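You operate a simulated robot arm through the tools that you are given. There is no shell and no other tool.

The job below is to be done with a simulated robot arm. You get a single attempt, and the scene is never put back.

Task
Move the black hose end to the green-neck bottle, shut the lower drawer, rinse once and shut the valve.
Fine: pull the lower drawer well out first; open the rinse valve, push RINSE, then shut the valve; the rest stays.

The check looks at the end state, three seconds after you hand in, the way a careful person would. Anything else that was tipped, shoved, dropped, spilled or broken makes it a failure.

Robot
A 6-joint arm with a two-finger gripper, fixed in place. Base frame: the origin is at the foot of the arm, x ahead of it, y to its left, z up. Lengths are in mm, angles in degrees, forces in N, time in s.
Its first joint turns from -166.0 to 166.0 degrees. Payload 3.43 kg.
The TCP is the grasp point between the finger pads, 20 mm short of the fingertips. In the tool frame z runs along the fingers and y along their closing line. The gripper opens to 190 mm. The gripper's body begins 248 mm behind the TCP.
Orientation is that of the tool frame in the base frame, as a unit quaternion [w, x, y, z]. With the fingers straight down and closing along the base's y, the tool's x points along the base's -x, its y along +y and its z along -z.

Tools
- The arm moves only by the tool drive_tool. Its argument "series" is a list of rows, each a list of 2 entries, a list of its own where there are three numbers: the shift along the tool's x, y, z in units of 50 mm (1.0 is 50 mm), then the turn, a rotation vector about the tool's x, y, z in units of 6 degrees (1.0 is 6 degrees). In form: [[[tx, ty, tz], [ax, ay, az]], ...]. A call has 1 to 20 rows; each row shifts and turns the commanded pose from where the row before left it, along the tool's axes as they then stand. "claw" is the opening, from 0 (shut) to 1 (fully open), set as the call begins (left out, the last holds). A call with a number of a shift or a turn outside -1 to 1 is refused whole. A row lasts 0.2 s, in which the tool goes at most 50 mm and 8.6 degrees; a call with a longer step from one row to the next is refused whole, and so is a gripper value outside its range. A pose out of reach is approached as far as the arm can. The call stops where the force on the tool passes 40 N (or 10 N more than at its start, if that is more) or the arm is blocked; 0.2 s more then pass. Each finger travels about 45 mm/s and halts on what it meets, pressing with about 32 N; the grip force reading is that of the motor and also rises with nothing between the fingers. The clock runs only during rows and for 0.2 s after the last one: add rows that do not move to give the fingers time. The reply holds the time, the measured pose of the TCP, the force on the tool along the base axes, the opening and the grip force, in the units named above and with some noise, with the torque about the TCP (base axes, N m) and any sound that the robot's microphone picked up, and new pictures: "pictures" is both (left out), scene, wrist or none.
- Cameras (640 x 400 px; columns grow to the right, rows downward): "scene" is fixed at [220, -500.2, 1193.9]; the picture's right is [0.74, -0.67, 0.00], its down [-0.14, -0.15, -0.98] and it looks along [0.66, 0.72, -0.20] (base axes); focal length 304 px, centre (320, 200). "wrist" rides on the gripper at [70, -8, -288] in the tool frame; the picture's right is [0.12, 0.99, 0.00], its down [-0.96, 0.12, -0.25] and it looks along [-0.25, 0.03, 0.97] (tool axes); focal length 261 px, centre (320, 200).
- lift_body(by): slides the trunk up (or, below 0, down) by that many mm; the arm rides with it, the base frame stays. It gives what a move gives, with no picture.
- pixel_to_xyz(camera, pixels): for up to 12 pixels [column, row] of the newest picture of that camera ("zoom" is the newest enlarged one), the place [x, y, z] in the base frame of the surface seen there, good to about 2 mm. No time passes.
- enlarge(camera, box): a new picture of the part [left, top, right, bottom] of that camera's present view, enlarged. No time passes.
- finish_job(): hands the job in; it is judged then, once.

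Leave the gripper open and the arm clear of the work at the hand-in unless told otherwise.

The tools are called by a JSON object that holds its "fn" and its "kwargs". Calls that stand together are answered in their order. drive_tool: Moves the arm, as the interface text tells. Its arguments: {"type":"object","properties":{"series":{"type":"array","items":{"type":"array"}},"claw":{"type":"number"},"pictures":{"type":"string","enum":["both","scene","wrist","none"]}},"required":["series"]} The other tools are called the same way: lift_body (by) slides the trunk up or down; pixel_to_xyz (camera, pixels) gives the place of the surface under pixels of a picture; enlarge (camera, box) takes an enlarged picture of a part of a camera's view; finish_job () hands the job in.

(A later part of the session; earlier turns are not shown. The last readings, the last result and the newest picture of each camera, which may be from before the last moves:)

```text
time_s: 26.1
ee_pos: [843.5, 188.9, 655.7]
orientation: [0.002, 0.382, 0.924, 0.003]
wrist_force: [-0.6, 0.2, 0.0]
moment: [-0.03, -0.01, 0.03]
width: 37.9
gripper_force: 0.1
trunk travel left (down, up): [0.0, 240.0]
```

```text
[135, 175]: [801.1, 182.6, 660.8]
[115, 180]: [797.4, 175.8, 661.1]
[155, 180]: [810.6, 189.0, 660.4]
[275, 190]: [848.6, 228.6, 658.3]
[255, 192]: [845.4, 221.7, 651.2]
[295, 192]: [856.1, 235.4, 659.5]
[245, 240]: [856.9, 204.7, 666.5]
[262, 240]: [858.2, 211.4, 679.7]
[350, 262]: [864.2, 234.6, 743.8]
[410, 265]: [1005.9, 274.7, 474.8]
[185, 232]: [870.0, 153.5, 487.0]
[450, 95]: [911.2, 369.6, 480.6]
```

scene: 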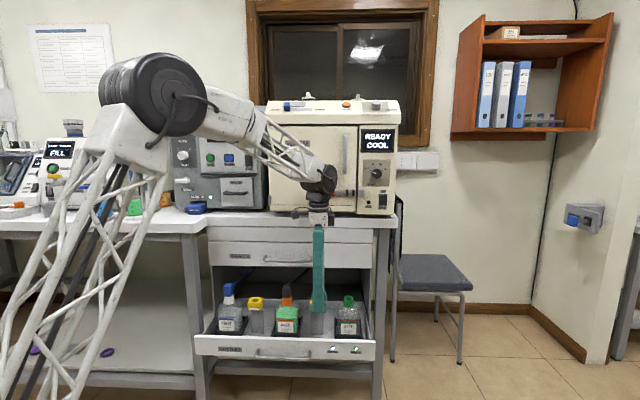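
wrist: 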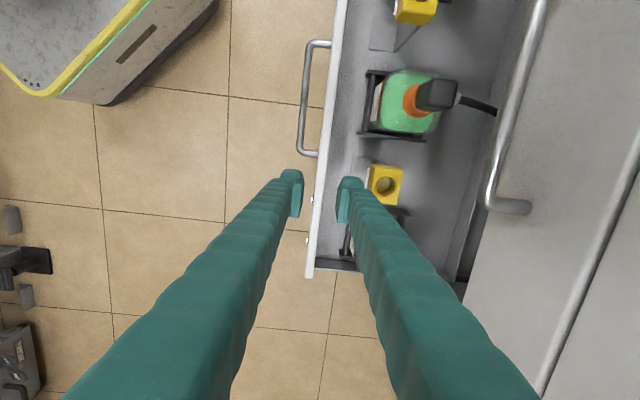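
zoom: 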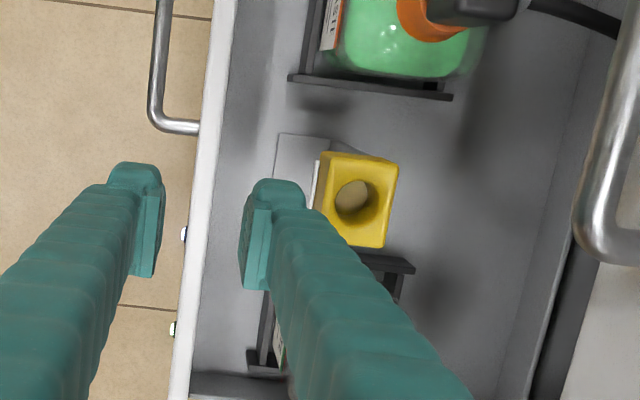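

Here is what I measured:
- Panel: d 726–739
- Bin front: d≈798
- Orange bottle cradle front: d≈788
- Inner finger outer face at 30 mm opening: about d 776

That leaves about 10 mm clearance on each side. At v≈468 the fingers pass between the handle post (v 442) and the LED (v 507). I'll lower to z≈500, straddling the panel.

{"fn": "drive_tool", "kwargs": {"series": [[[-0.1, 0.06, 0], [0, 0, 0]], [[0, 0, 0.7], [0, 0, 0]], [[0, 0, 0.7], [0, 0, 0]], [[0, 0, 0.7], [0, 0, 0]], [[0, 0, 0.5], [0, 0, 0]], [[0, 0, 0.5], [0, 0, 0]], [[0, 0, 0], [0, 0, 0]]], "claw": 0.16, "pictures": "both"}}

{"fn": "enlarge", "kwargs": {"camera": "wrist", "box": [260, 100, 480, 270]}}

```text
time_s: 27.7
ee_pos: [849.5, 189.4, 498.1]
orientation: [0.002, 0.383, 0.924, 0.003]
wrist_force: [0.0, -0.2, -0.3]
moment: [0.0, 0.02, -0.01]
width: 30.6
gripper_force: 0.1
trunk travel left (down, up): [0.0, 240.0]
```

scene: 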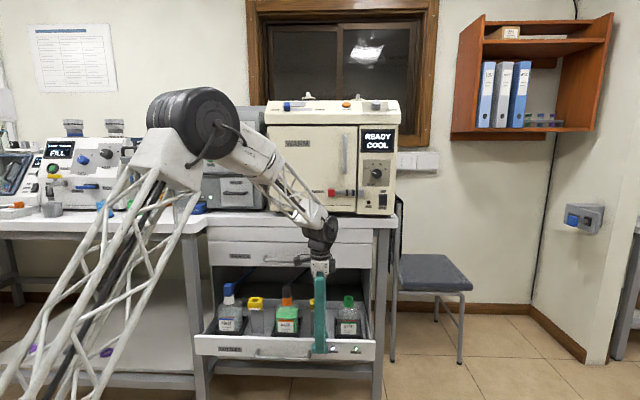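
wrist: 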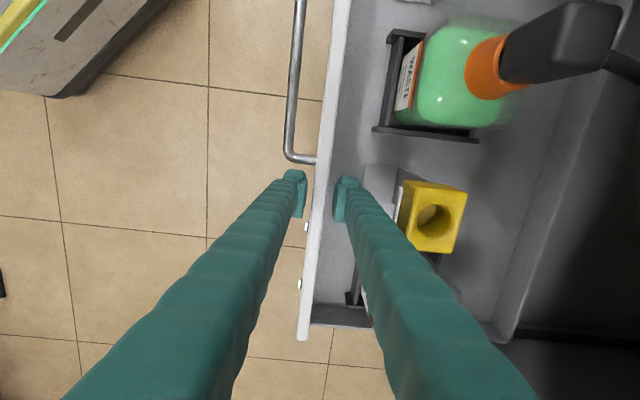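

```text
2.35 times, centred on (370, 185) of wrist
```

zoom: 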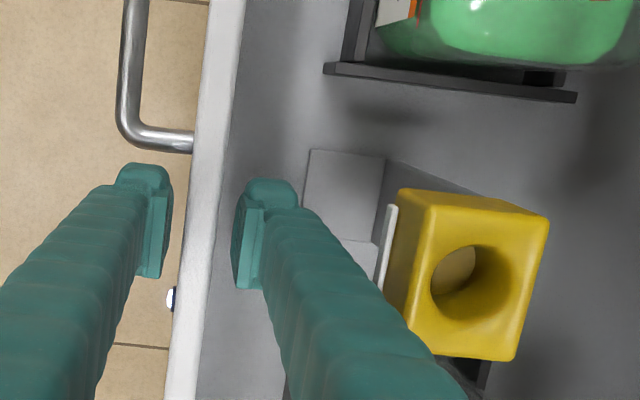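

The fingers straddle the panel with no contact. Now I'll pull slowly along -D. The first 11 mm is free travel, then about 120 mm of drawer travel.

{"fn": "drive_tool", "kwargs": {"series": [[[0, -0.1, 0], [0, 0, 0]], [[0, -0.12, 0], [0, 0, 0]], [[0, -0.12, 0], [0, 0, 0]], [[0, -0.15, 0], [0, 0, 0]], [[0, -0.2, 0], [0, 0, 0]], [[0, -0.25, 0], [0, 0, 0]], [[0, -0.25, 0], [0, 0, 0]], [[0, -0.25, 0], [0, 0, 0]], [[0, -0.25, 0], [0, 0, 0]], [[0, -0.25, 0], [0, 0, 0]], [[0, -0.25, 0], [0, 0, 0]], [[0, -0.2, 0], [0, 0, 0]], [[0, -0.15, 0], [0, 0, 0]], [[0, -0.1, 0], [0, 0, 0]], [[0, 0, 0], [0, 0, 0]]], "claw": 0.16, "pictures": "both"}}

```text
time_s: 30.4
ee_pos: [765.7, 104.9, 498.3]
orientation: [0.005, 0.384, 0.923, 0.007]
wrist_force: [16.4, 40.4, -0.8]
moment: [0.32, -0.05, 0.5]
width: 52.6
gripper_force: 20.1
trunk travel left (down, up): [0.0, 240.0]
stopped in row 13: the force on the tool passed its limit at 44 N (the readings are from after the stop); the commanded pose is now the measured one
```

scene: 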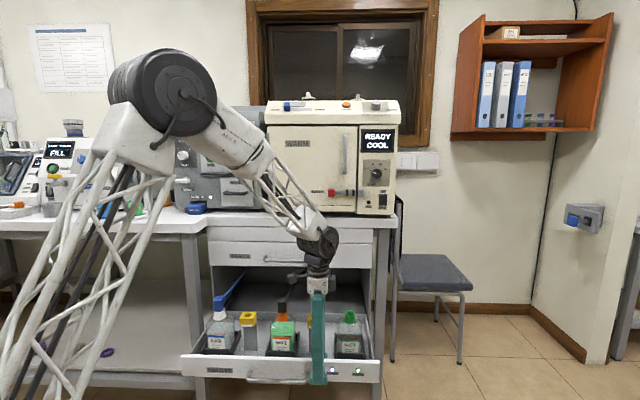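
wrist: 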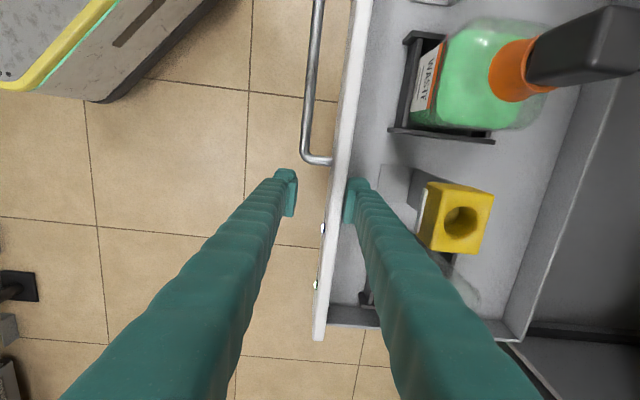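

The drawer came out about another 97 mm and then met resistance. That looks like the end stop, since the fingers were pushed open. I'll ease back 12 mm to relieve the force and measure the drawer's position.

{"fn": "drive_tool", "kwargs": {"series": [[[0, 0.12, 0], [0, 0, 0]], [[0, 0.12, 0], [0, 0, 0]], [[0, 0, 0], [0, 0, 0]]], "claw": 0.22, "pictures": "both"}}

{"fn": "enlarge", "kwargs": {"camera": "wrist", "box": [260, 0, 640, 240]}}

{"fn": "pixel_to_xyz", "kwargs": {"camera": "wrist", "pixels": [[340, 200], [330, 240], [345, 200], [310, 100], [310, 140], [508, 70], [525, 55], [560, 50], [455, 60], [456, 212], [400, 200], [405, 130]]}}

```text
time_s: 31.2
ee_pos: [772.0, 110.9, 497.1]
orientation: [0.004, 0.383, 0.924, 0.005]
wrist_force: [0.8, -0.4, -0.2]
moment: [0.0, 0.03, -0.03]
width: 41.8
gripper_force: 0.1
trunk travel left (down, up): [0.0, 240.0]
```

scene: 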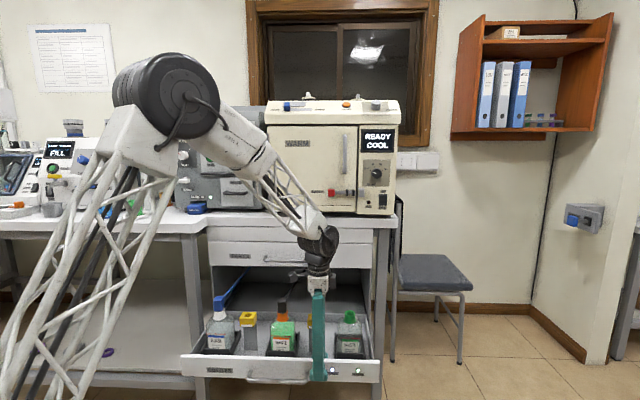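
wrist: 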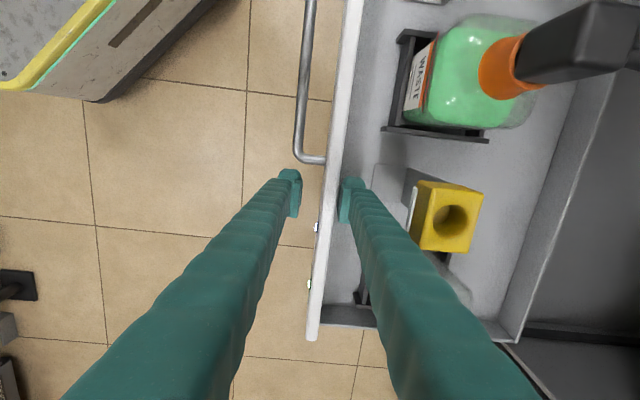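

```text
1.67 times, centred on (450, 120) of wrist
```

zoom: 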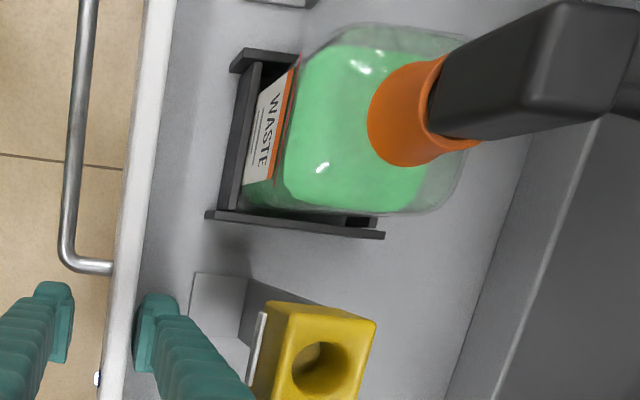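

```text
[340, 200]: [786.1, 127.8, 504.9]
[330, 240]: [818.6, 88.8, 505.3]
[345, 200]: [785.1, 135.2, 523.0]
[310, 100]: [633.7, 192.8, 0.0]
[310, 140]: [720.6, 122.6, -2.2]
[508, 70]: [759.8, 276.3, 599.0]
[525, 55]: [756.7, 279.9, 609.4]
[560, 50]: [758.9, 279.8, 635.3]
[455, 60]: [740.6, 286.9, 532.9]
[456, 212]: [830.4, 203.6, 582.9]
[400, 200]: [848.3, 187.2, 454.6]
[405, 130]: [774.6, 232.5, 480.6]
```

The drawer is now about 262 mm out, with the rim at d≈633–646. All bottles are upright, and the plug is now at about (759, 280, 635). I'll lift straight out and then turn the tool 90° so the fingers close along v for the plug.

{"fn": "drive_tool", "kwargs": {"series": [[[0, 0, -0.5], [0, 0, 0]], [[0, 0, -1], [0, 0, 0]], [[0, 0, -1], [0, 0, 0]], [[0, 0, -1], [0, 0, 0]], [[0, 0, -1], [0, 0, 0]], [[0, 0, -1], [0, 0, 0]], [[0, 0, 0], [0, 0, 0]]], "claw": 0.22, "pictures": "none"}}

{"fn": "drive_tool", "kwargs": {"series": [[[0, 0, 0], [0, 0, -1]], [[0, 0, 0], [0, 0, -1]], [[0, 0, 0], [0, 0, -1]], [[0, 0, 0], [0, 0, -1]], [[0, 0, 0], [0, 0, -1]], [[0, 0, 0], [0, 0, -1]], [[0, 0, 0], [0, 0, -1]], [[0, 0, 0], [0, 0, -1]], [[0, 0, 0], [0, 0, -1]], [[0, 0, 0], [0, 0, -1]], [[0, 0, 0], [0, 0, -1]], [[0, 0, 0], [0, 0, -1]], [[0, 0, 0], [0, 0, -1]], [[0, 0, 0], [0, 0, -1]], [[0, 0, 0], [0, 0, -1]], [[0, 0, 0], [0, 0, 0]]], "claw": 0.4, "pictures": "both"}}

```text
time_s: 32.8
ee_pos: [770.8, 107.7, 774.3]
orientation: [0.005, 0.383, 0.924, 0.005]
wrist_force: [0.8, 0.0, -0.2]
moment: [-0.03, -0.01, 0.03]
width: 41.7
gripper_force: 0.1
trunk travel left (down, up): [0.0, 240.0]
```

```text
time_s: 36.2
ee_pos: [768.0, 109.0, 773.2]
orientation: [0.007, -0.383, 0.924, 0.0]
wrist_force: [0.0, 0.2, 0.1]
moment: [0.01, -0.01, -0.05]
width: 76.0
gripper_force: 0.1
trunk travel left (down, up): [0.0, 240.0]
```

scene: 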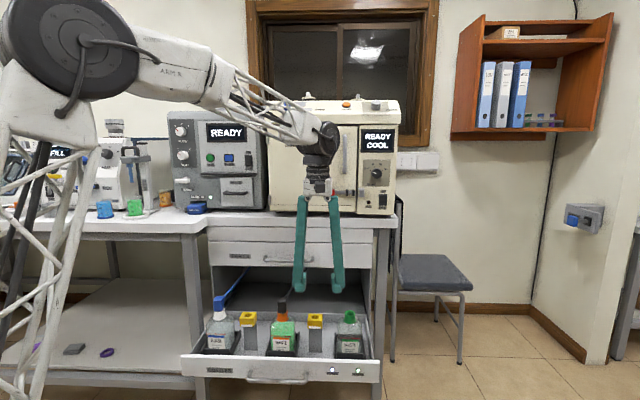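
wrist: 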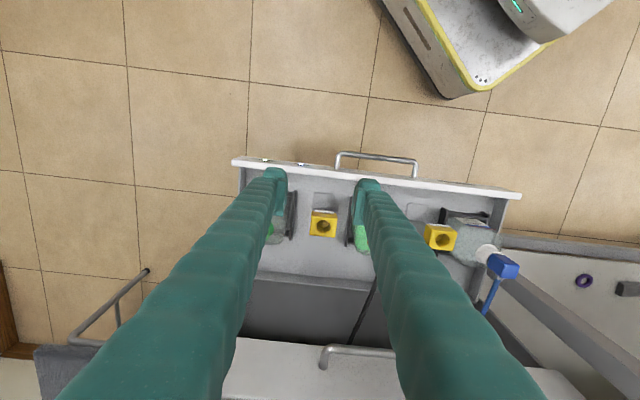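

The tool is turned, with fingers closing along v, and there is a slight 0.8° lean I'll correct. Both WASTE bottles are visible in the scene view, so I'll measure the plug and green neck there.

{"fn": "enlarge", "kwargs": {"camera": "scene", "box": [180, 280, 390, 395]}}

{"fn": "enlarge", "kwargs": {"camera": "scene", "box": [255, 285, 375, 360]}}

```text
3.05 times, centred on (285, 338) of scene
```

zoom: 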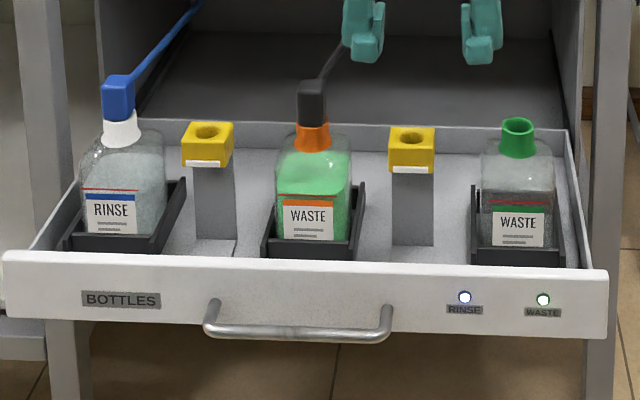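

```text
5.33 times, centred on (315, 322) of scene
```

zoom: 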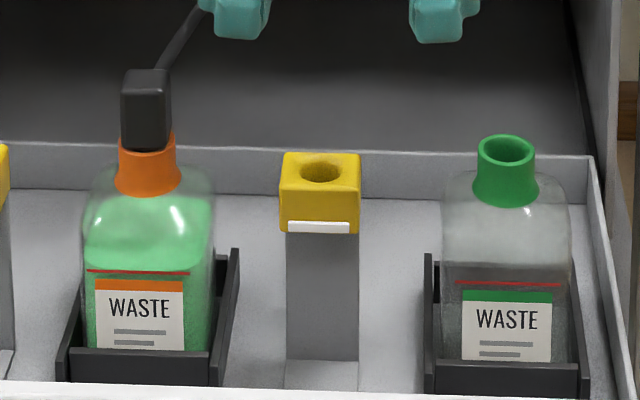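

{"fn": "pixel_to_xyz", "kwargs": {"camera": "zoom", "pixels": [[125, 110], [145, 110], [168, 110], [145, 74], [145, 145], [150, 160], [120, 190], [178, 190], [165, 80], [160, 72], [175, 45], [200, 5]]}}

{"fn": "pixel_to_xyz", "kwargs": {"camera": "zoom", "pixels": [[507, 137], [480, 152], [534, 152], [507, 168], [507, 150], [507, 190], [475, 195], [537, 195], [560, 220], [450, 220], [320, 160], [320, 200]]}}

```text
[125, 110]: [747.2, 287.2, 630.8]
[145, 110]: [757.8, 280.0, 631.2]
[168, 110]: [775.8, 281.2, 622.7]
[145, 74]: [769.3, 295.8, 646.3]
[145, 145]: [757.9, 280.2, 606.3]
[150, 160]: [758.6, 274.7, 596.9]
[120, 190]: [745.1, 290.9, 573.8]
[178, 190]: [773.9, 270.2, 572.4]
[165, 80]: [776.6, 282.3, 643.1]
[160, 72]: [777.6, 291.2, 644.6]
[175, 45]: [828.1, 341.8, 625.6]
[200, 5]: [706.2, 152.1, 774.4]
```

```text
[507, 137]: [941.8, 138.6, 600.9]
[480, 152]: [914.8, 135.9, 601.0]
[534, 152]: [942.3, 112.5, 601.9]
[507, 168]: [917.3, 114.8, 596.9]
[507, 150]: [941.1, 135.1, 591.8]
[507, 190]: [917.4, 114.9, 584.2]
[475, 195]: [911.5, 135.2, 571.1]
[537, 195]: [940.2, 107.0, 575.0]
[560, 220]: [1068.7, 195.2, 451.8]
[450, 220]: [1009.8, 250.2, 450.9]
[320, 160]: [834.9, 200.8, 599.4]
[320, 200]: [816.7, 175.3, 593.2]
```

The plug spans v 325–350 and z 603–646, centred over its neck at d≈747, v≈338. The green neck is centred at d≈747, v≈568.5 with its rim at z≈601, so the plug needs to move about 230 mm along v. Before gripping anything, I'll test the reach above the green bottle and correct the small lean.

{"fn": "drive_tool", "kwargs": {"series": [[[0, 0, 0], [-0.05, 0.123, 0]], [[-0.635, -0.5125, 0], [0, 0, 0]], [[-0.635, -0.5125, 0], [0, 0, 0]], [[-0.635, -0.5125, 0], [0, 0, 0]], [[-0.635, -0.5125, 0], [0, 0, 0]], [[0, 0, 0.8], [0, 0, 0]], [[0, 0, 0.6], [0, 0, 0]], [[0, 0, 0], [0, 0, 0]]], "claw": 0.4, "pictures": "both"}}

```text
time_s: 38.0
ee_pos: [932.3, 122.6, 701.8]
orientation: [0.0, -0.382, 0.924, 0.001]
wrist_force: [0.0, 1.0, 0.8]
moment: [-0.03, 0.03, 0.0]
width: 75.9
gripper_force: 0.1
trunk travel left (down, up): [0.0, 240.0]
```

scene: 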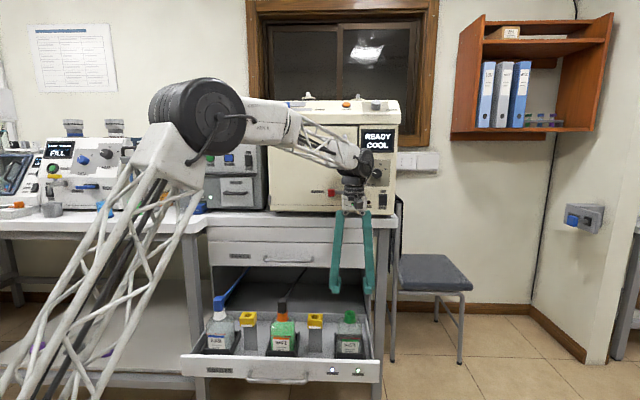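
wrist: 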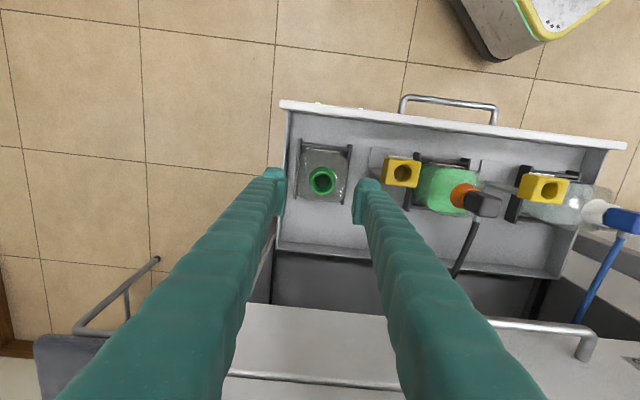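

The reach is fine above the green bottle, at about v 572. I'll measure the green neck and plug again from this overhead view.

{"fn": "enlarge", "kwargs": {"camera": "wrist", "box": [270, 130, 380, 220]}}

{"fn": "pixel_to_xyz", "kwargs": {"camera": "wrist", "pixels": [[310, 180], [335, 181], [322, 169], [322, 193], [308, 175], [336, 175], [485, 204], [470, 195], [500, 200], [480, 215], [463, 185], [455, 200]]}}

{"fn": "enlarge", "kwargs": {"camera": "wrist", "box": [400, 150, 530, 290]}}

```text
4.44 times, centred on (325, 175) of wrist
```

zoom: 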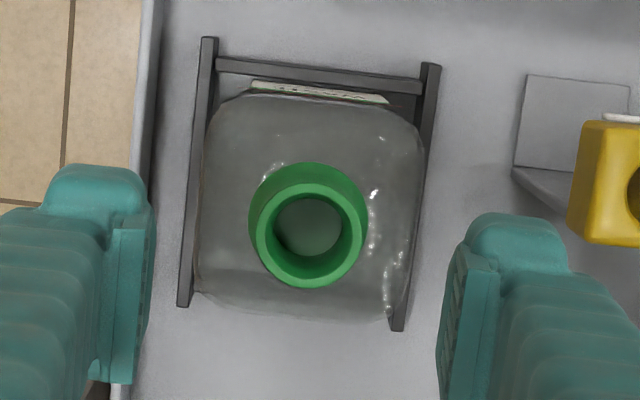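

```text
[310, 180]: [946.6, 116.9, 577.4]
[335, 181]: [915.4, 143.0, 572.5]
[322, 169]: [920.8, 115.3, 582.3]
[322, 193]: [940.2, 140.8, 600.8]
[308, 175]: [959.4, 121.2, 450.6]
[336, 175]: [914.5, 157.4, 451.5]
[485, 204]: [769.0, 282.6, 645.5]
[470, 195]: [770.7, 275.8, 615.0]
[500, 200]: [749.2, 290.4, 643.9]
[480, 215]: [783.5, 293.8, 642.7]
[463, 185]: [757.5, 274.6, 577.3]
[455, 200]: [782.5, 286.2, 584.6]
```

```text
2.86 times, centred on (465, 220) of wrist
```

zoom: 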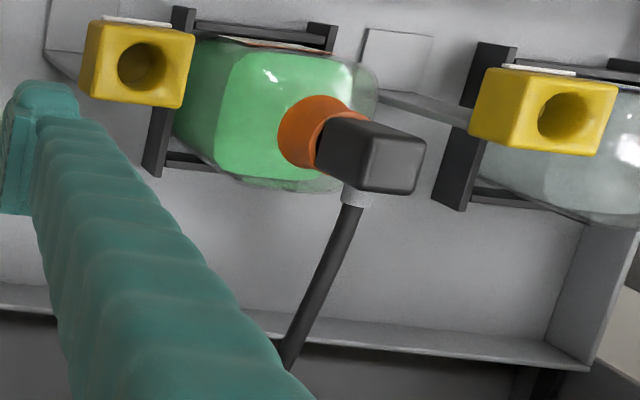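

{"fn": "pixel_to_xyz", "kwargs": {"camera": "wrist", "pixels": [[312.6, 184], [332.9, 184], [322.7, 177], [322.7, 192], [490, 206], [482, 196], [500, 201], [497, 214], [479, 210], [490, 198], [488, 213], [476, 218]]}}

```text
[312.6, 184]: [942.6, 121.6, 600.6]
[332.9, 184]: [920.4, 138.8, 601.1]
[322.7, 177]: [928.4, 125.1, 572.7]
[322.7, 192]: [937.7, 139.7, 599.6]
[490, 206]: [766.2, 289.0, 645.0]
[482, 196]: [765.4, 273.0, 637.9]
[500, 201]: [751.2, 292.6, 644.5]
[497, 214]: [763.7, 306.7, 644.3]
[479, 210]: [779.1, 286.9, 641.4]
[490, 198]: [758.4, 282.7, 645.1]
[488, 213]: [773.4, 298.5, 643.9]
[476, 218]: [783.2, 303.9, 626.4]
```

Both views agree. The plug is centred at d≈747, v≈337 with its top at z 645, and the green neck at d≈747.5, v≈567.5, so the shift is about 230.5 mm. I'll move over the plug at the same height and check alignment.

{"fn": "drive_tool", "kwargs": {"series": [[[0, 0.94, 0], [0, 0, 0]], [[0, 0.94, 0], [0, 0, 0]], [[-0.01, 0.94, 0], [0, 0, 0]], [[-0.01, 0.94, 0], [0, 0, 0]], [[0, 0.94, 0], [0, 0, 0]], [[0, 0, 0], [0, 0, 0]], [[0, 0, 0], [0, 0, 0]]], "claw": 0.32, "pictures": "both"}}

{"fn": "enlarge", "kwargs": {"camera": "wrist", "box": [270, 130, 390, 240]}}

```text
time_s: 39.6
ee_pos: [766.4, 293.1, 705.1]
orientation: [0.0, -0.382, 0.924, 0.0]
wrist_force: [0.0, 0.6, 0.1]
moment: [-0.01, 0.03, -0.03]
width: 60.9
gripper_force: 0.0
trunk travel left (down, up): [0.0, 240.0]
```

scene: 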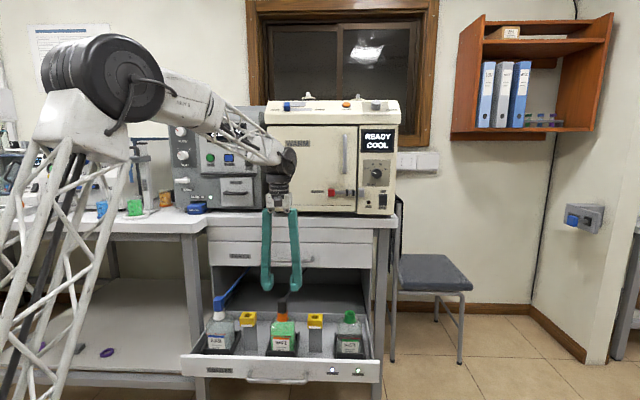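
wrist: 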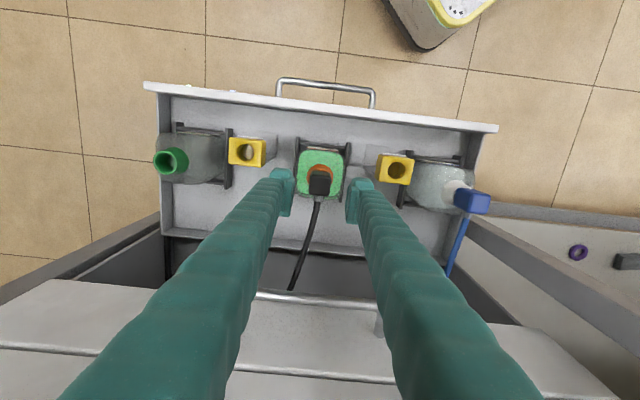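

```text
3.64 times, centred on (330, 185) of wrist
```

zoom: 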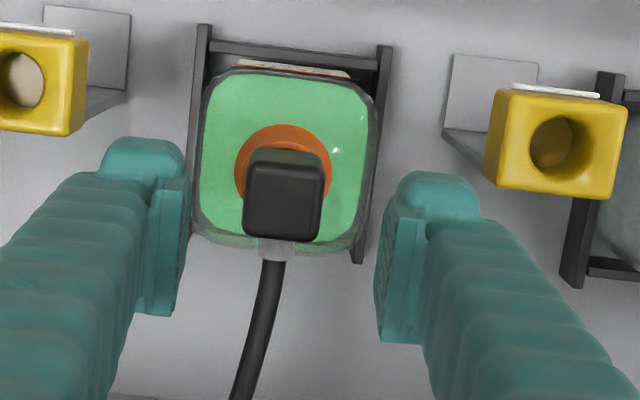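

The plug sits midway between the pads in the zoom, with the pads near x≈187 and 382 and the plug centre near x≈283. I'll verify with measured points.

{"fn": "pixel_to_xyz", "kwargs": {"camera": "zoom", "pixels": [[250, 200], [315, 200], [283, 200], [283, 165], [283, 232], [247, 200], [318, 200], [283, 180], [188, 240], [385, 270], [275, 250], [283, 220]]}}

```text
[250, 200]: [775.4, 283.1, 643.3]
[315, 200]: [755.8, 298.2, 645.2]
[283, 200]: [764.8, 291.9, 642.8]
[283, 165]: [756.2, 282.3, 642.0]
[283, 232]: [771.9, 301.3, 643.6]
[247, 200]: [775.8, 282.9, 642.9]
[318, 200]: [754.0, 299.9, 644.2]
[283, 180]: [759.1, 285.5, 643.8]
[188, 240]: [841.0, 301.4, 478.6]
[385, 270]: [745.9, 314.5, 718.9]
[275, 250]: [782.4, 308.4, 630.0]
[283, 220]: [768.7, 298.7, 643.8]
```

The plug centre reads v 334.8, d 746.6, and the TCP reads v 334.7, d 749, so it's aligned. I'll nudge 2 mm outward and lower 75 mm to z≈630 with the fingers open.

{"fn": "drive_tool", "kwargs": {"series": [[[0.04, 0, 0.4], [0, 0, 0]], [[0, 0, 0.4], [0, 0, 0]], [[0, 0, 0.4], [0, 0, 0]], [[0, 0, 0.3], [0, 0, 0]], [[0, 0, 0], [0, 0, 0]]], "claw": 0.32, "pictures": "both"}}

{"fn": "enlarge", "kwargs": {"camera": "scene", "box": [240, 280, 340, 350]}}

{"fn": "enlarge", "kwargs": {"camera": "wrist", "box": [270, 130, 390, 240]}}

```text
time_s: 40.8
ee_pos: [766.7, 291.3, 629.5]
orientation: [0.0, -0.383, 0.924, 0.0]
wrist_force: [0.1, -0.3, -1.3]
moment: [0.02, 0.01, 0.0]
width: 60.7
gripper_force: 0.0
trunk travel left (down, up): [0.0, 240.0]
```

scene: 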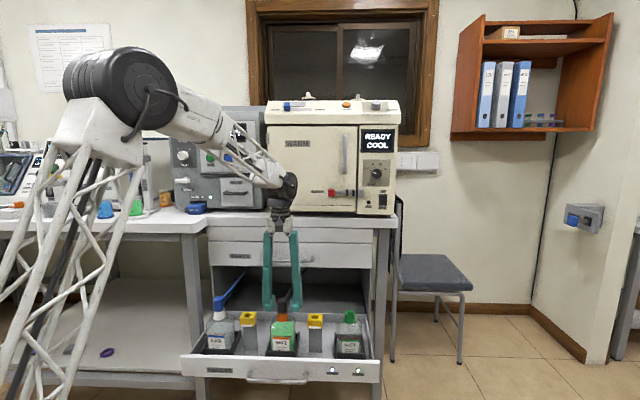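
wrist: 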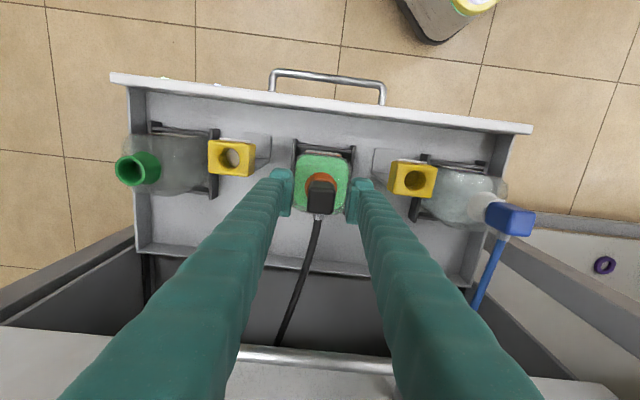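

```text
5.71 times, centred on (290, 315) of scene
```

zoom: 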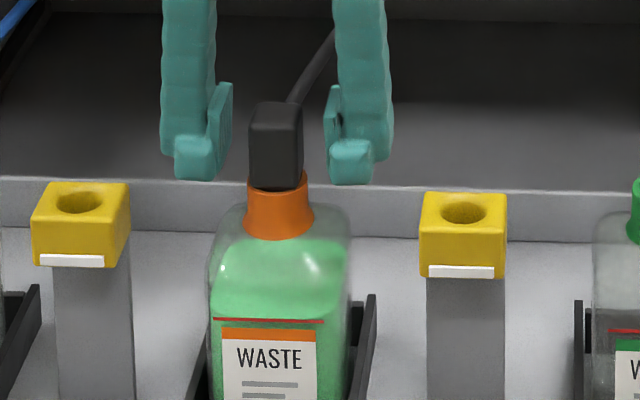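

```text
3.64 times, centred on (330, 185) of wrist
```

zoom: 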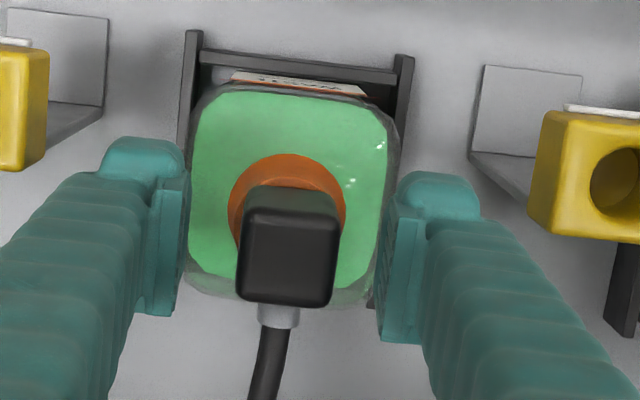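

The fingers straddle the plug with tips at z≈610, just above the orange neck rim. The plug is about 1 mm off centre toward the right finger. I'll nudge 1 mm and close gently.

{"fn": "drive_tool", "kwargs": {"series": [[[0, 0.022, 0], [0, 0, 0]], [[0, 0, 0], [0, 0, 0]], [[0, 0, 0], [0, 0, 0]], [[0, 0, 0], [0, 0, 0]], [[0, 0, 0], [0, 0, 0]]], "claw": 0.05, "pictures": "both"}}

{"fn": "enlarge", "kwargs": {"camera": "scene", "box": [240, 280, 340, 350]}}

```text
time_s: 42.0
ee_pos: [765.1, 292.5, 628.8]
orientation: [0.0, -0.382, 0.924, -0.001]
wrist_force: [-0.7, 0.4, -0.6]
moment: [-0.02, 0.01, -0.01]
width: 28.5
gripper_force: 31.9
trunk travel left (down, up): [0.0, 240.0]
```

scene: 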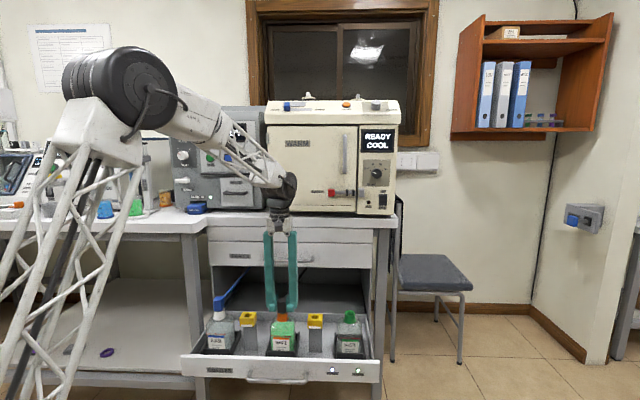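
wrist: 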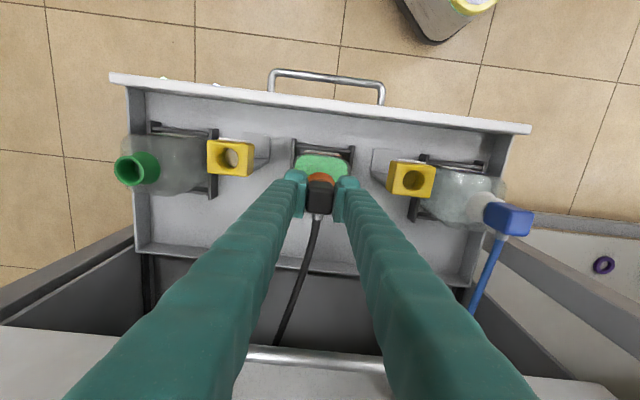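

```text
5.71 times, centred on (290, 315) of scene
```

zoom: 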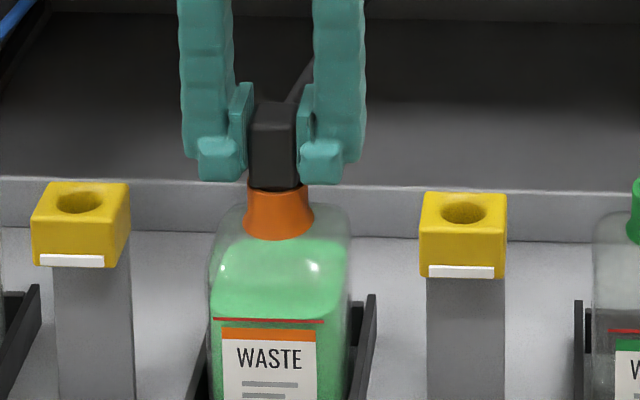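

The plug is gripped at 28.5 mm with virtually no side force. I'll lift slowly straight up 45 mm and check that the bottle stays in place.

{"fn": "drive_tool", "kwargs": {"series": [[[0, 0, -0.1], [0, 0, 0]], [[0, 0, -0.2], [0, 0, 0]], [[0, 0, -0.3], [0, 0, 0]], [[0, 0, -0.3], [0, 0, 0]], [[0, 0, 0], [0, 0, 0]]], "claw": 0.05, "pictures": "both"}}

{"fn": "enlarge", "kwargs": {"camera": "scene", "box": [240, 280, 340, 350]}}

```text
time_s: 43.2
ee_pos: [764.4, 292.9, 674.7]
orientation: [0.0, -0.381, 0.924, 0.001]
wrist_force: [0.8, 0.1, -0.5]
moment: [-0.03, -0.01, 0.0]
width: 28.3
gripper_force: 31.8
trunk travel left (down, up): [0.0, 240.0]
```

scene: 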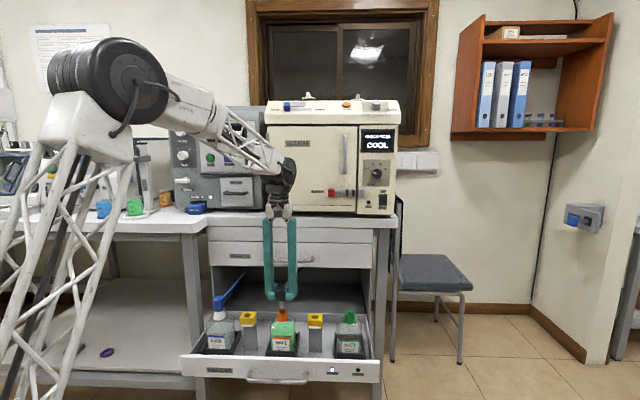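
wrist: 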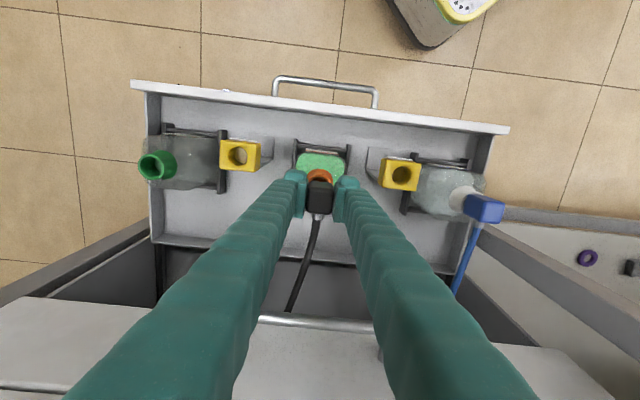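

```text
5.71 times, centred on (290, 315) of scene
```

zoom: 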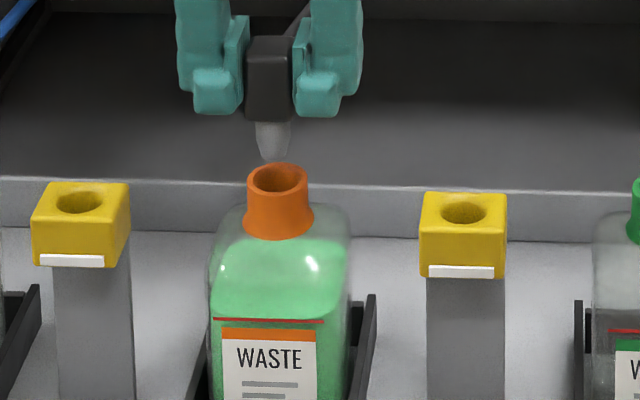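

The plug lifted cleanly on its short tapered stem, and the bottle stayed put. The WASTE lamp is off, as expected. I'll raise 20 mm more and carry the plug 230.5 mm along +v to above the green neck.

{"fn": "drive_tool", "kwargs": {"series": [[[0, 0, -0.4], [0, 0, 0]], [[0, -0.4, 0], [0, 0, 0]], [[0, -0.7, 0], [0, 0, 0]], [[0, -0.8, 0], [0, 0, 0]], [[0, -0.8, 0], [0, 0, 0]], [[0, -0.8, 0], [0, 0, 0]], [[0, -0.7, 0], [0, 0, 0]], [[0, -0.41, 0], [0, 0, 0]], [[0, 0, 0], [0, 0, 0]], [[0, 0, 0], [0, 0, 0]]], "claw": 0.05, "pictures": "both"}}

{"fn": "enlarge", "kwargs": {"camera": "scene", "box": [300, 270, 400, 340]}}

{"fn": "enlarge", "kwargs": {"camera": "wrist", "box": [260, 120, 400, 250]}}

```text
time_s: 45.4
ee_pos: [927.9, 128.8, 691.7]
orientation: [0.001, -0.382, 0.924, 0.0]
wrist_force: [0.1, 1.1, -0.4]
moment: [-0.03, 0.01, -0.01]
width: 28.2
gripper_force: 31.8
trunk travel left (down, up): [0.0, 240.0]
```

scene: 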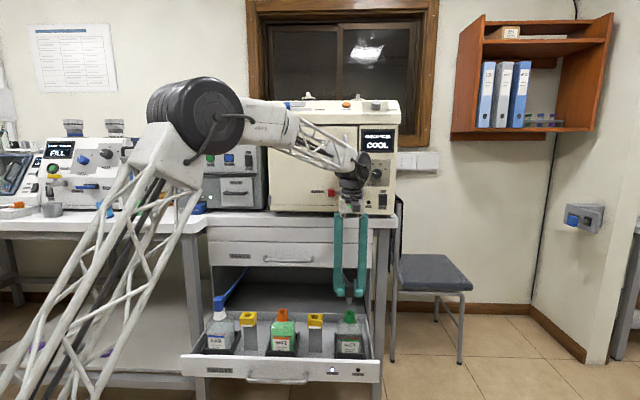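
wrist: 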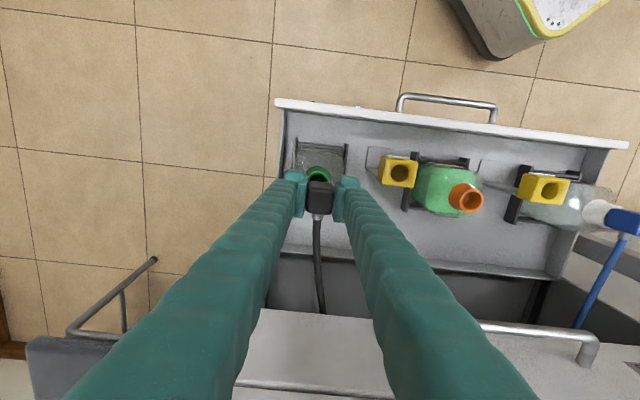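

```text
5.71 times, centred on (350, 305) of scene
```

zoom: 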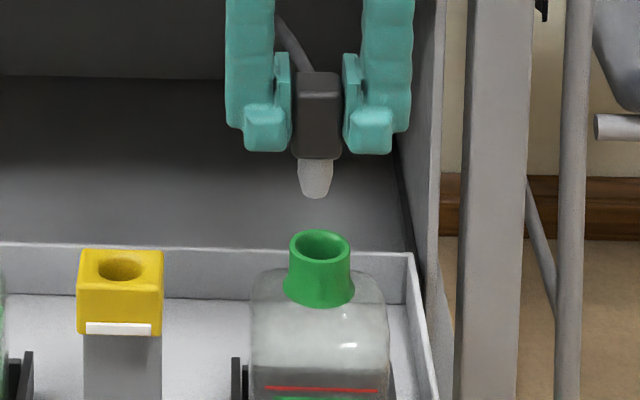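

```text
3.08 times, centred on (330, 185) of wrist
```

zoom: 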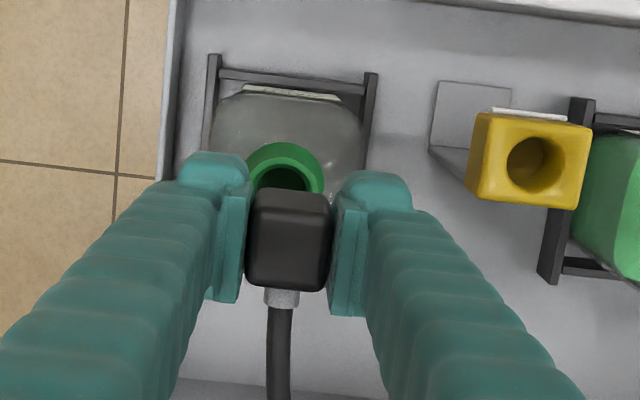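

The plug hangs above the green neck at v≈565. Both views suggest the neck is still 1–3 mm further along +v. The orange neck is now uncovered, so I'll measure both rims the same way for the exact spacing.

{"fn": "enlarge", "kwargs": {"camera": "scene", "box": [265, 300, 365, 340]}}

```text
6.40 times, centred on (315, 320) of scene
```

zoom: 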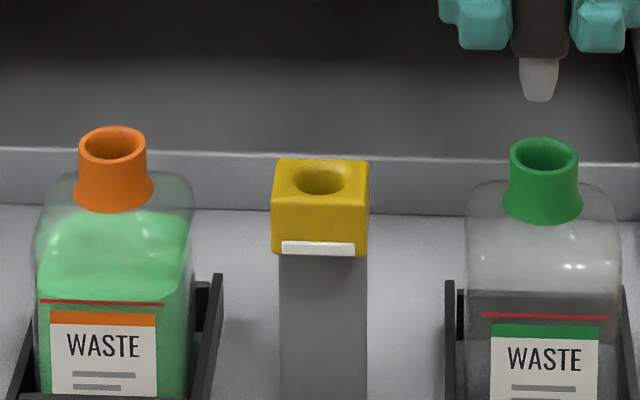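

{"fn": "pixel_to_xyz", "kwargs": {"camera": "zoom", "pixels": [[81, 145], [144, 144], [112, 128], [112, 165], [112, 200], [513, 156], [575, 155], [544, 140], [544, 177], [544, 211]]}}

{"fn": "pixel_to_xyz", "kwargs": {"camera": "zoom", "pixels": [[540, 90], [524, 70], [556, 70], [540, 70], [514, 40], [566, 40], [540, 40], [540, 99]]}}

```text
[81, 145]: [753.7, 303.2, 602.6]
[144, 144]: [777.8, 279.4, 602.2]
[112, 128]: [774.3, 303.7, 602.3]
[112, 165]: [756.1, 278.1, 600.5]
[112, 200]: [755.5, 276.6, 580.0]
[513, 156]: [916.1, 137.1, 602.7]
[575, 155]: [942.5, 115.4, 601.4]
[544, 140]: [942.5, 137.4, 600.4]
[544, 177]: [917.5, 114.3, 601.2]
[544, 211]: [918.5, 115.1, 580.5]
```

```text
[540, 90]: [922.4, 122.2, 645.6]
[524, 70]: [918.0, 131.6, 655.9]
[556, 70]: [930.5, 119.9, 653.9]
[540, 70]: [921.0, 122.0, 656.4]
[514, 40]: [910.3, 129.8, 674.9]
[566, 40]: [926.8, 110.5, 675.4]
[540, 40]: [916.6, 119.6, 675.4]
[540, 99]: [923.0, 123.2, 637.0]
```

The rim centres are orange v≈335.4 and green v≈568, a spacing of 232.5 mm at equal depth. The stem centre is at v≈565.3, so I'll shift 2.4 mm further along +v, lower 30 mm and check before the stem enters the neck.

{"fn": "drive_tool", "kwargs": {"series": [[[0, -0.048, 0], [0, 0, 0]], [[0, 0, 0.3], [0, 0, 0]], [[0, 0, 0.3], [0, 0, 0]], [[0, 0, 0], [0, 0, 0]]], "claw": 0.05, "pictures": "both"}}

{"fn": "enlarge", "kwargs": {"camera": "scene", "box": [310, 290, 390, 340]}}

{"fn": "pixel_to_xyz", "kwargs": {"camera": "zoom", "pixels": [[320, 120], [305, 110], [335, 110]]}}

```text
time_s: 46.4
ee_pos: [928.3, 128.1, 662.9]
orientation: [-0.001, -0.382, 0.924, 0.0]
wrist_force: [0.7, 0.2, -0.1]
moment: [0.01, 0.0, 0.03]
width: 28.4
gripper_force: 31.7
trunk travel left (down, up): [0.0, 240.0]
```

scene: 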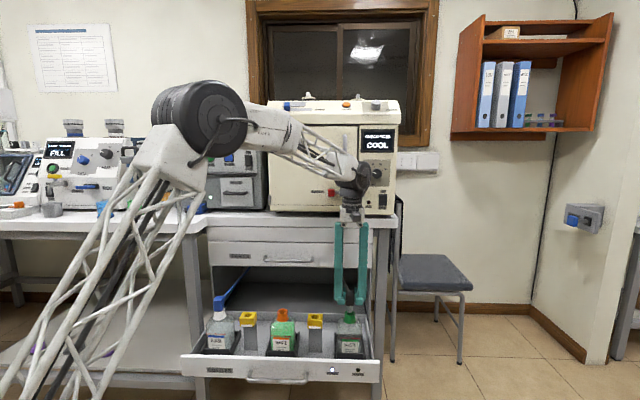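
wrist: 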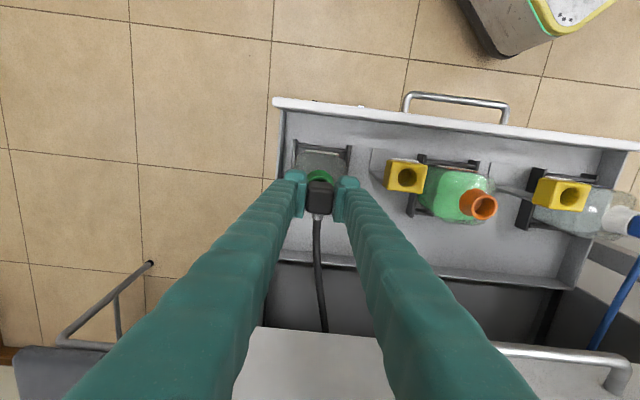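

```text
8.00 times, centred on (350, 315) of scene
```

zoom: 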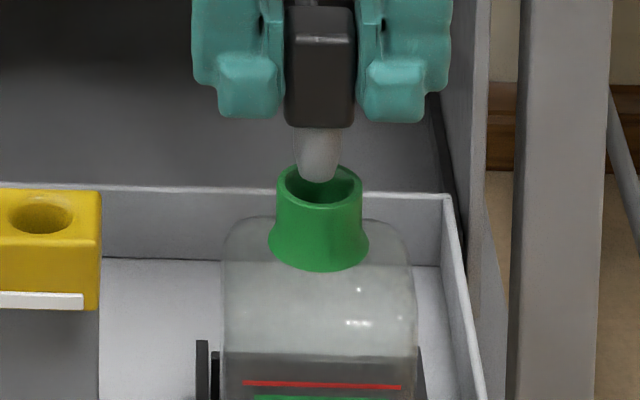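

```text
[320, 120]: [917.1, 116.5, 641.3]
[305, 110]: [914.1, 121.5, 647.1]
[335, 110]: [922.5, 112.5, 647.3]
```

The stem tip is centred over the green neck's opening, within about 1 mm. I'll lower slowly 27 mm into the neck and check the forces.

{"fn": "drive_tool", "kwargs": {"series": [[[0, 0, 0.15], [0, 0, 0]], [[0, 0, 0.15], [0, 0, 0]], [[0, 0, 0.12], [0, 0, 0]], [[0, 0, 0.12], [0, 0, 0]], [[0, 0, 0], [0, 0, 0]]], "claw": 0.05, "pictures": "both"}}

{"fn": "enlarge", "kwargs": {"camera": "scene", "box": [310, 290, 390, 340]}}

```text
time_s: 47.6
ee_pos: [928.2, 127.3, 636.7]
orientation: [-0.001, -0.381, 0.925, 0.0]
wrist_force: [-0.8, -0.2, -0.4]
moment: [-0.03, 0.0, -0.02]
width: 28.5
gripper_force: 32.0
trunk travel left (down, up): [0.0, 240.0]
```

scene: 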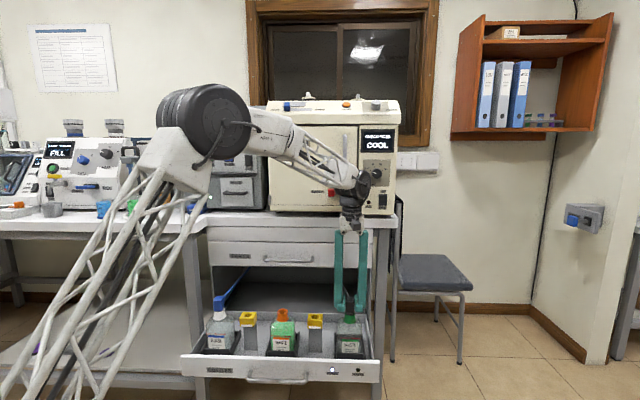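
wrist: 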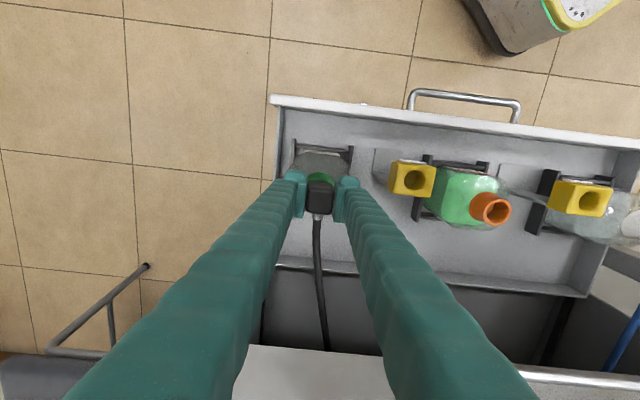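

```text
8.00 times, centred on (350, 315) of scene
```

zoom: 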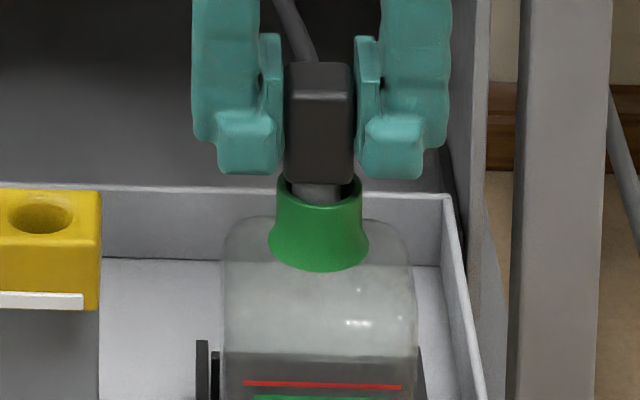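

The stem is in the neck with no force. About 8 mm remains until the plug's underside meets the rim.

{"fn": "drive_tool", "kwargs": {"series": [[[0, 0, 0.05], [0, 0, 0]], [[0, 0, 0.05], [0, 0, 0]], [[0, 0, 0.04], [0, 0, 0]], [[0, 0, 0], [0, 0, 0]]], "claw": 0.05, "pictures": "both"}}

{"fn": "enlarge", "kwargs": {"camera": "scene", "box": [310, 290, 390, 340]}}

```text
time_s: 48.6
ee_pos: [929.1, 127.7, 628.8]
orientation: [0.0, -0.382, 0.924, -0.001]
wrist_force: [0.0, 0.0, -0.7]
moment: [0.01, -0.03, 0.0]
width: 28.6
gripper_force: 31.9
trunk travel left (down, up): [0.0, 240.0]
```

scene: 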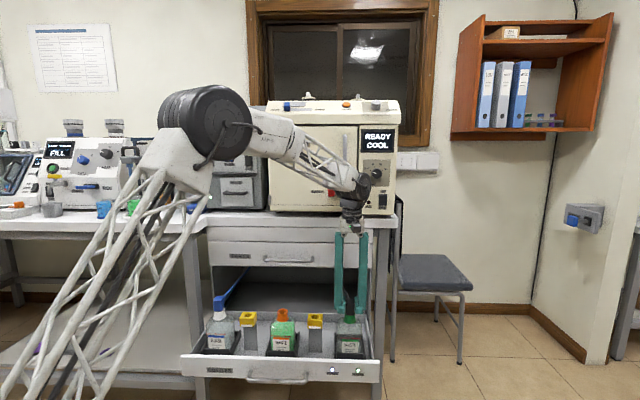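
wrist: 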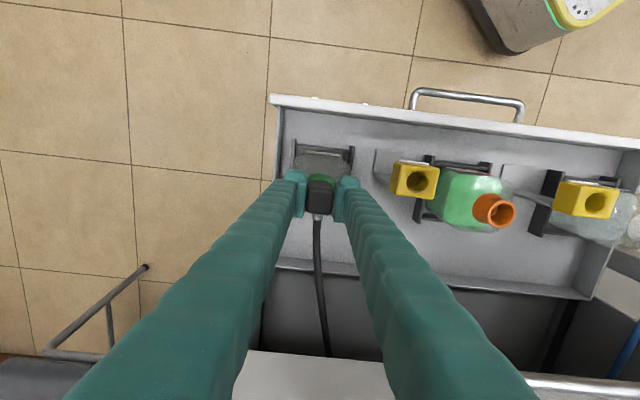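

```text
8.00 times, centred on (350, 315) of scene
```

zoom: 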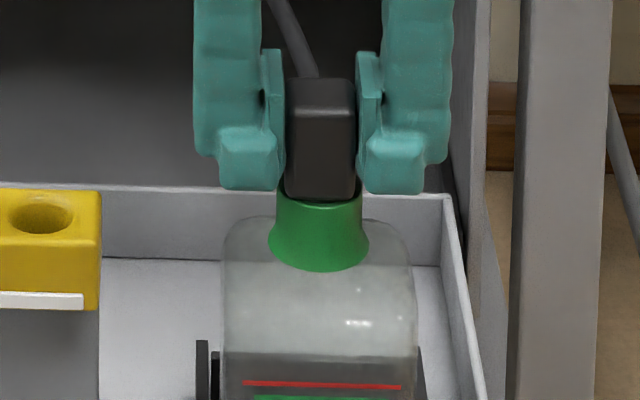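

The plug is back at its original seating height (z≈629) in the green neck. The WASTE lamp is lit again and the display reads READY again. I'll release.

{"fn": "drive_tool", "kwargs": {"series": [[[0, 0, 0], [0, 0, 0]], [[0, 0, 0], [0, 0, 0]], [[0, 0, 0], [0, 0, 0]], [[0, 0, 0], [0, 0, 0]]], "claw": 0.32, "pictures": "both"}}

{"fn": "enlarge", "kwargs": {"camera": "scene", "box": [300, 280, 400, 385]}}

{"fn": "enlarge", "kwargs": {"camera": "wrist", "box": [260, 120, 400, 250]}}

```text
time_s: 49.6
ee_pos: [929.6, 125.8, 629.8]
orientation: [0.001, -0.382, 0.924, 0.0]
wrist_force: [0.5, -0.5, -0.7]
moment: [0.0, -0.01, -0.02]
width: 60.9
gripper_force: 0.1
trunk travel left (down, up): [0.0, 240.0]
```

scene: 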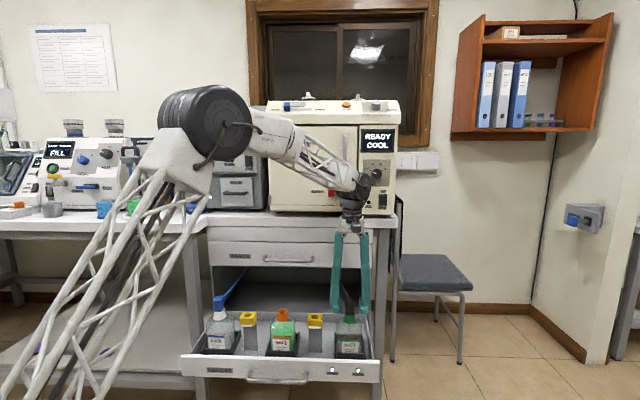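
wrist: 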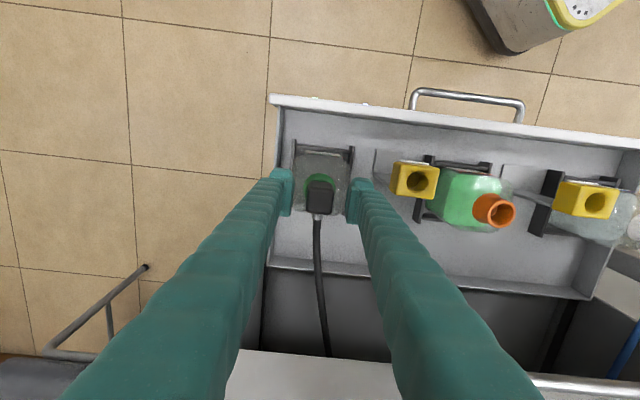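

```text
3.81 times, centred on (350, 332) of scene
```

zoom: 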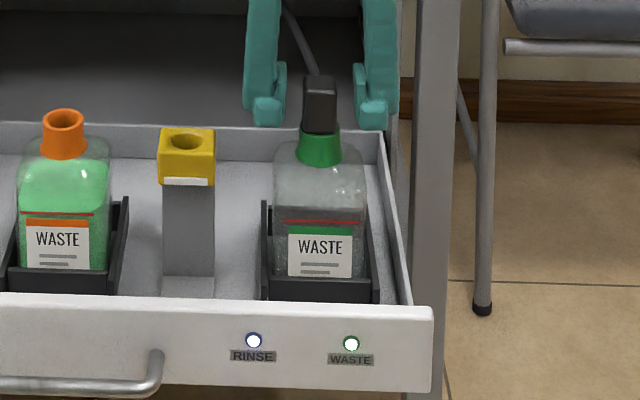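

```text
3.08 times, centred on (330, 185) of wrist
```

zoom: 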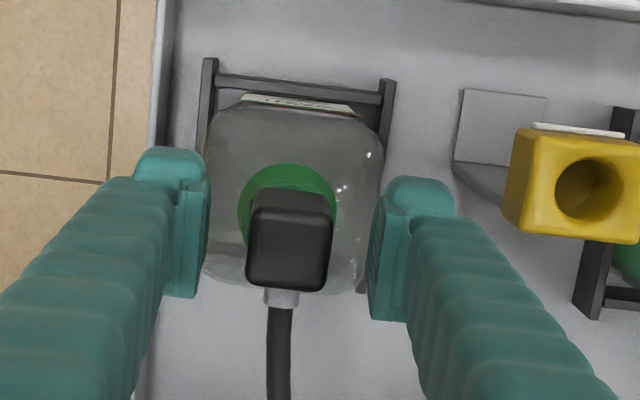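

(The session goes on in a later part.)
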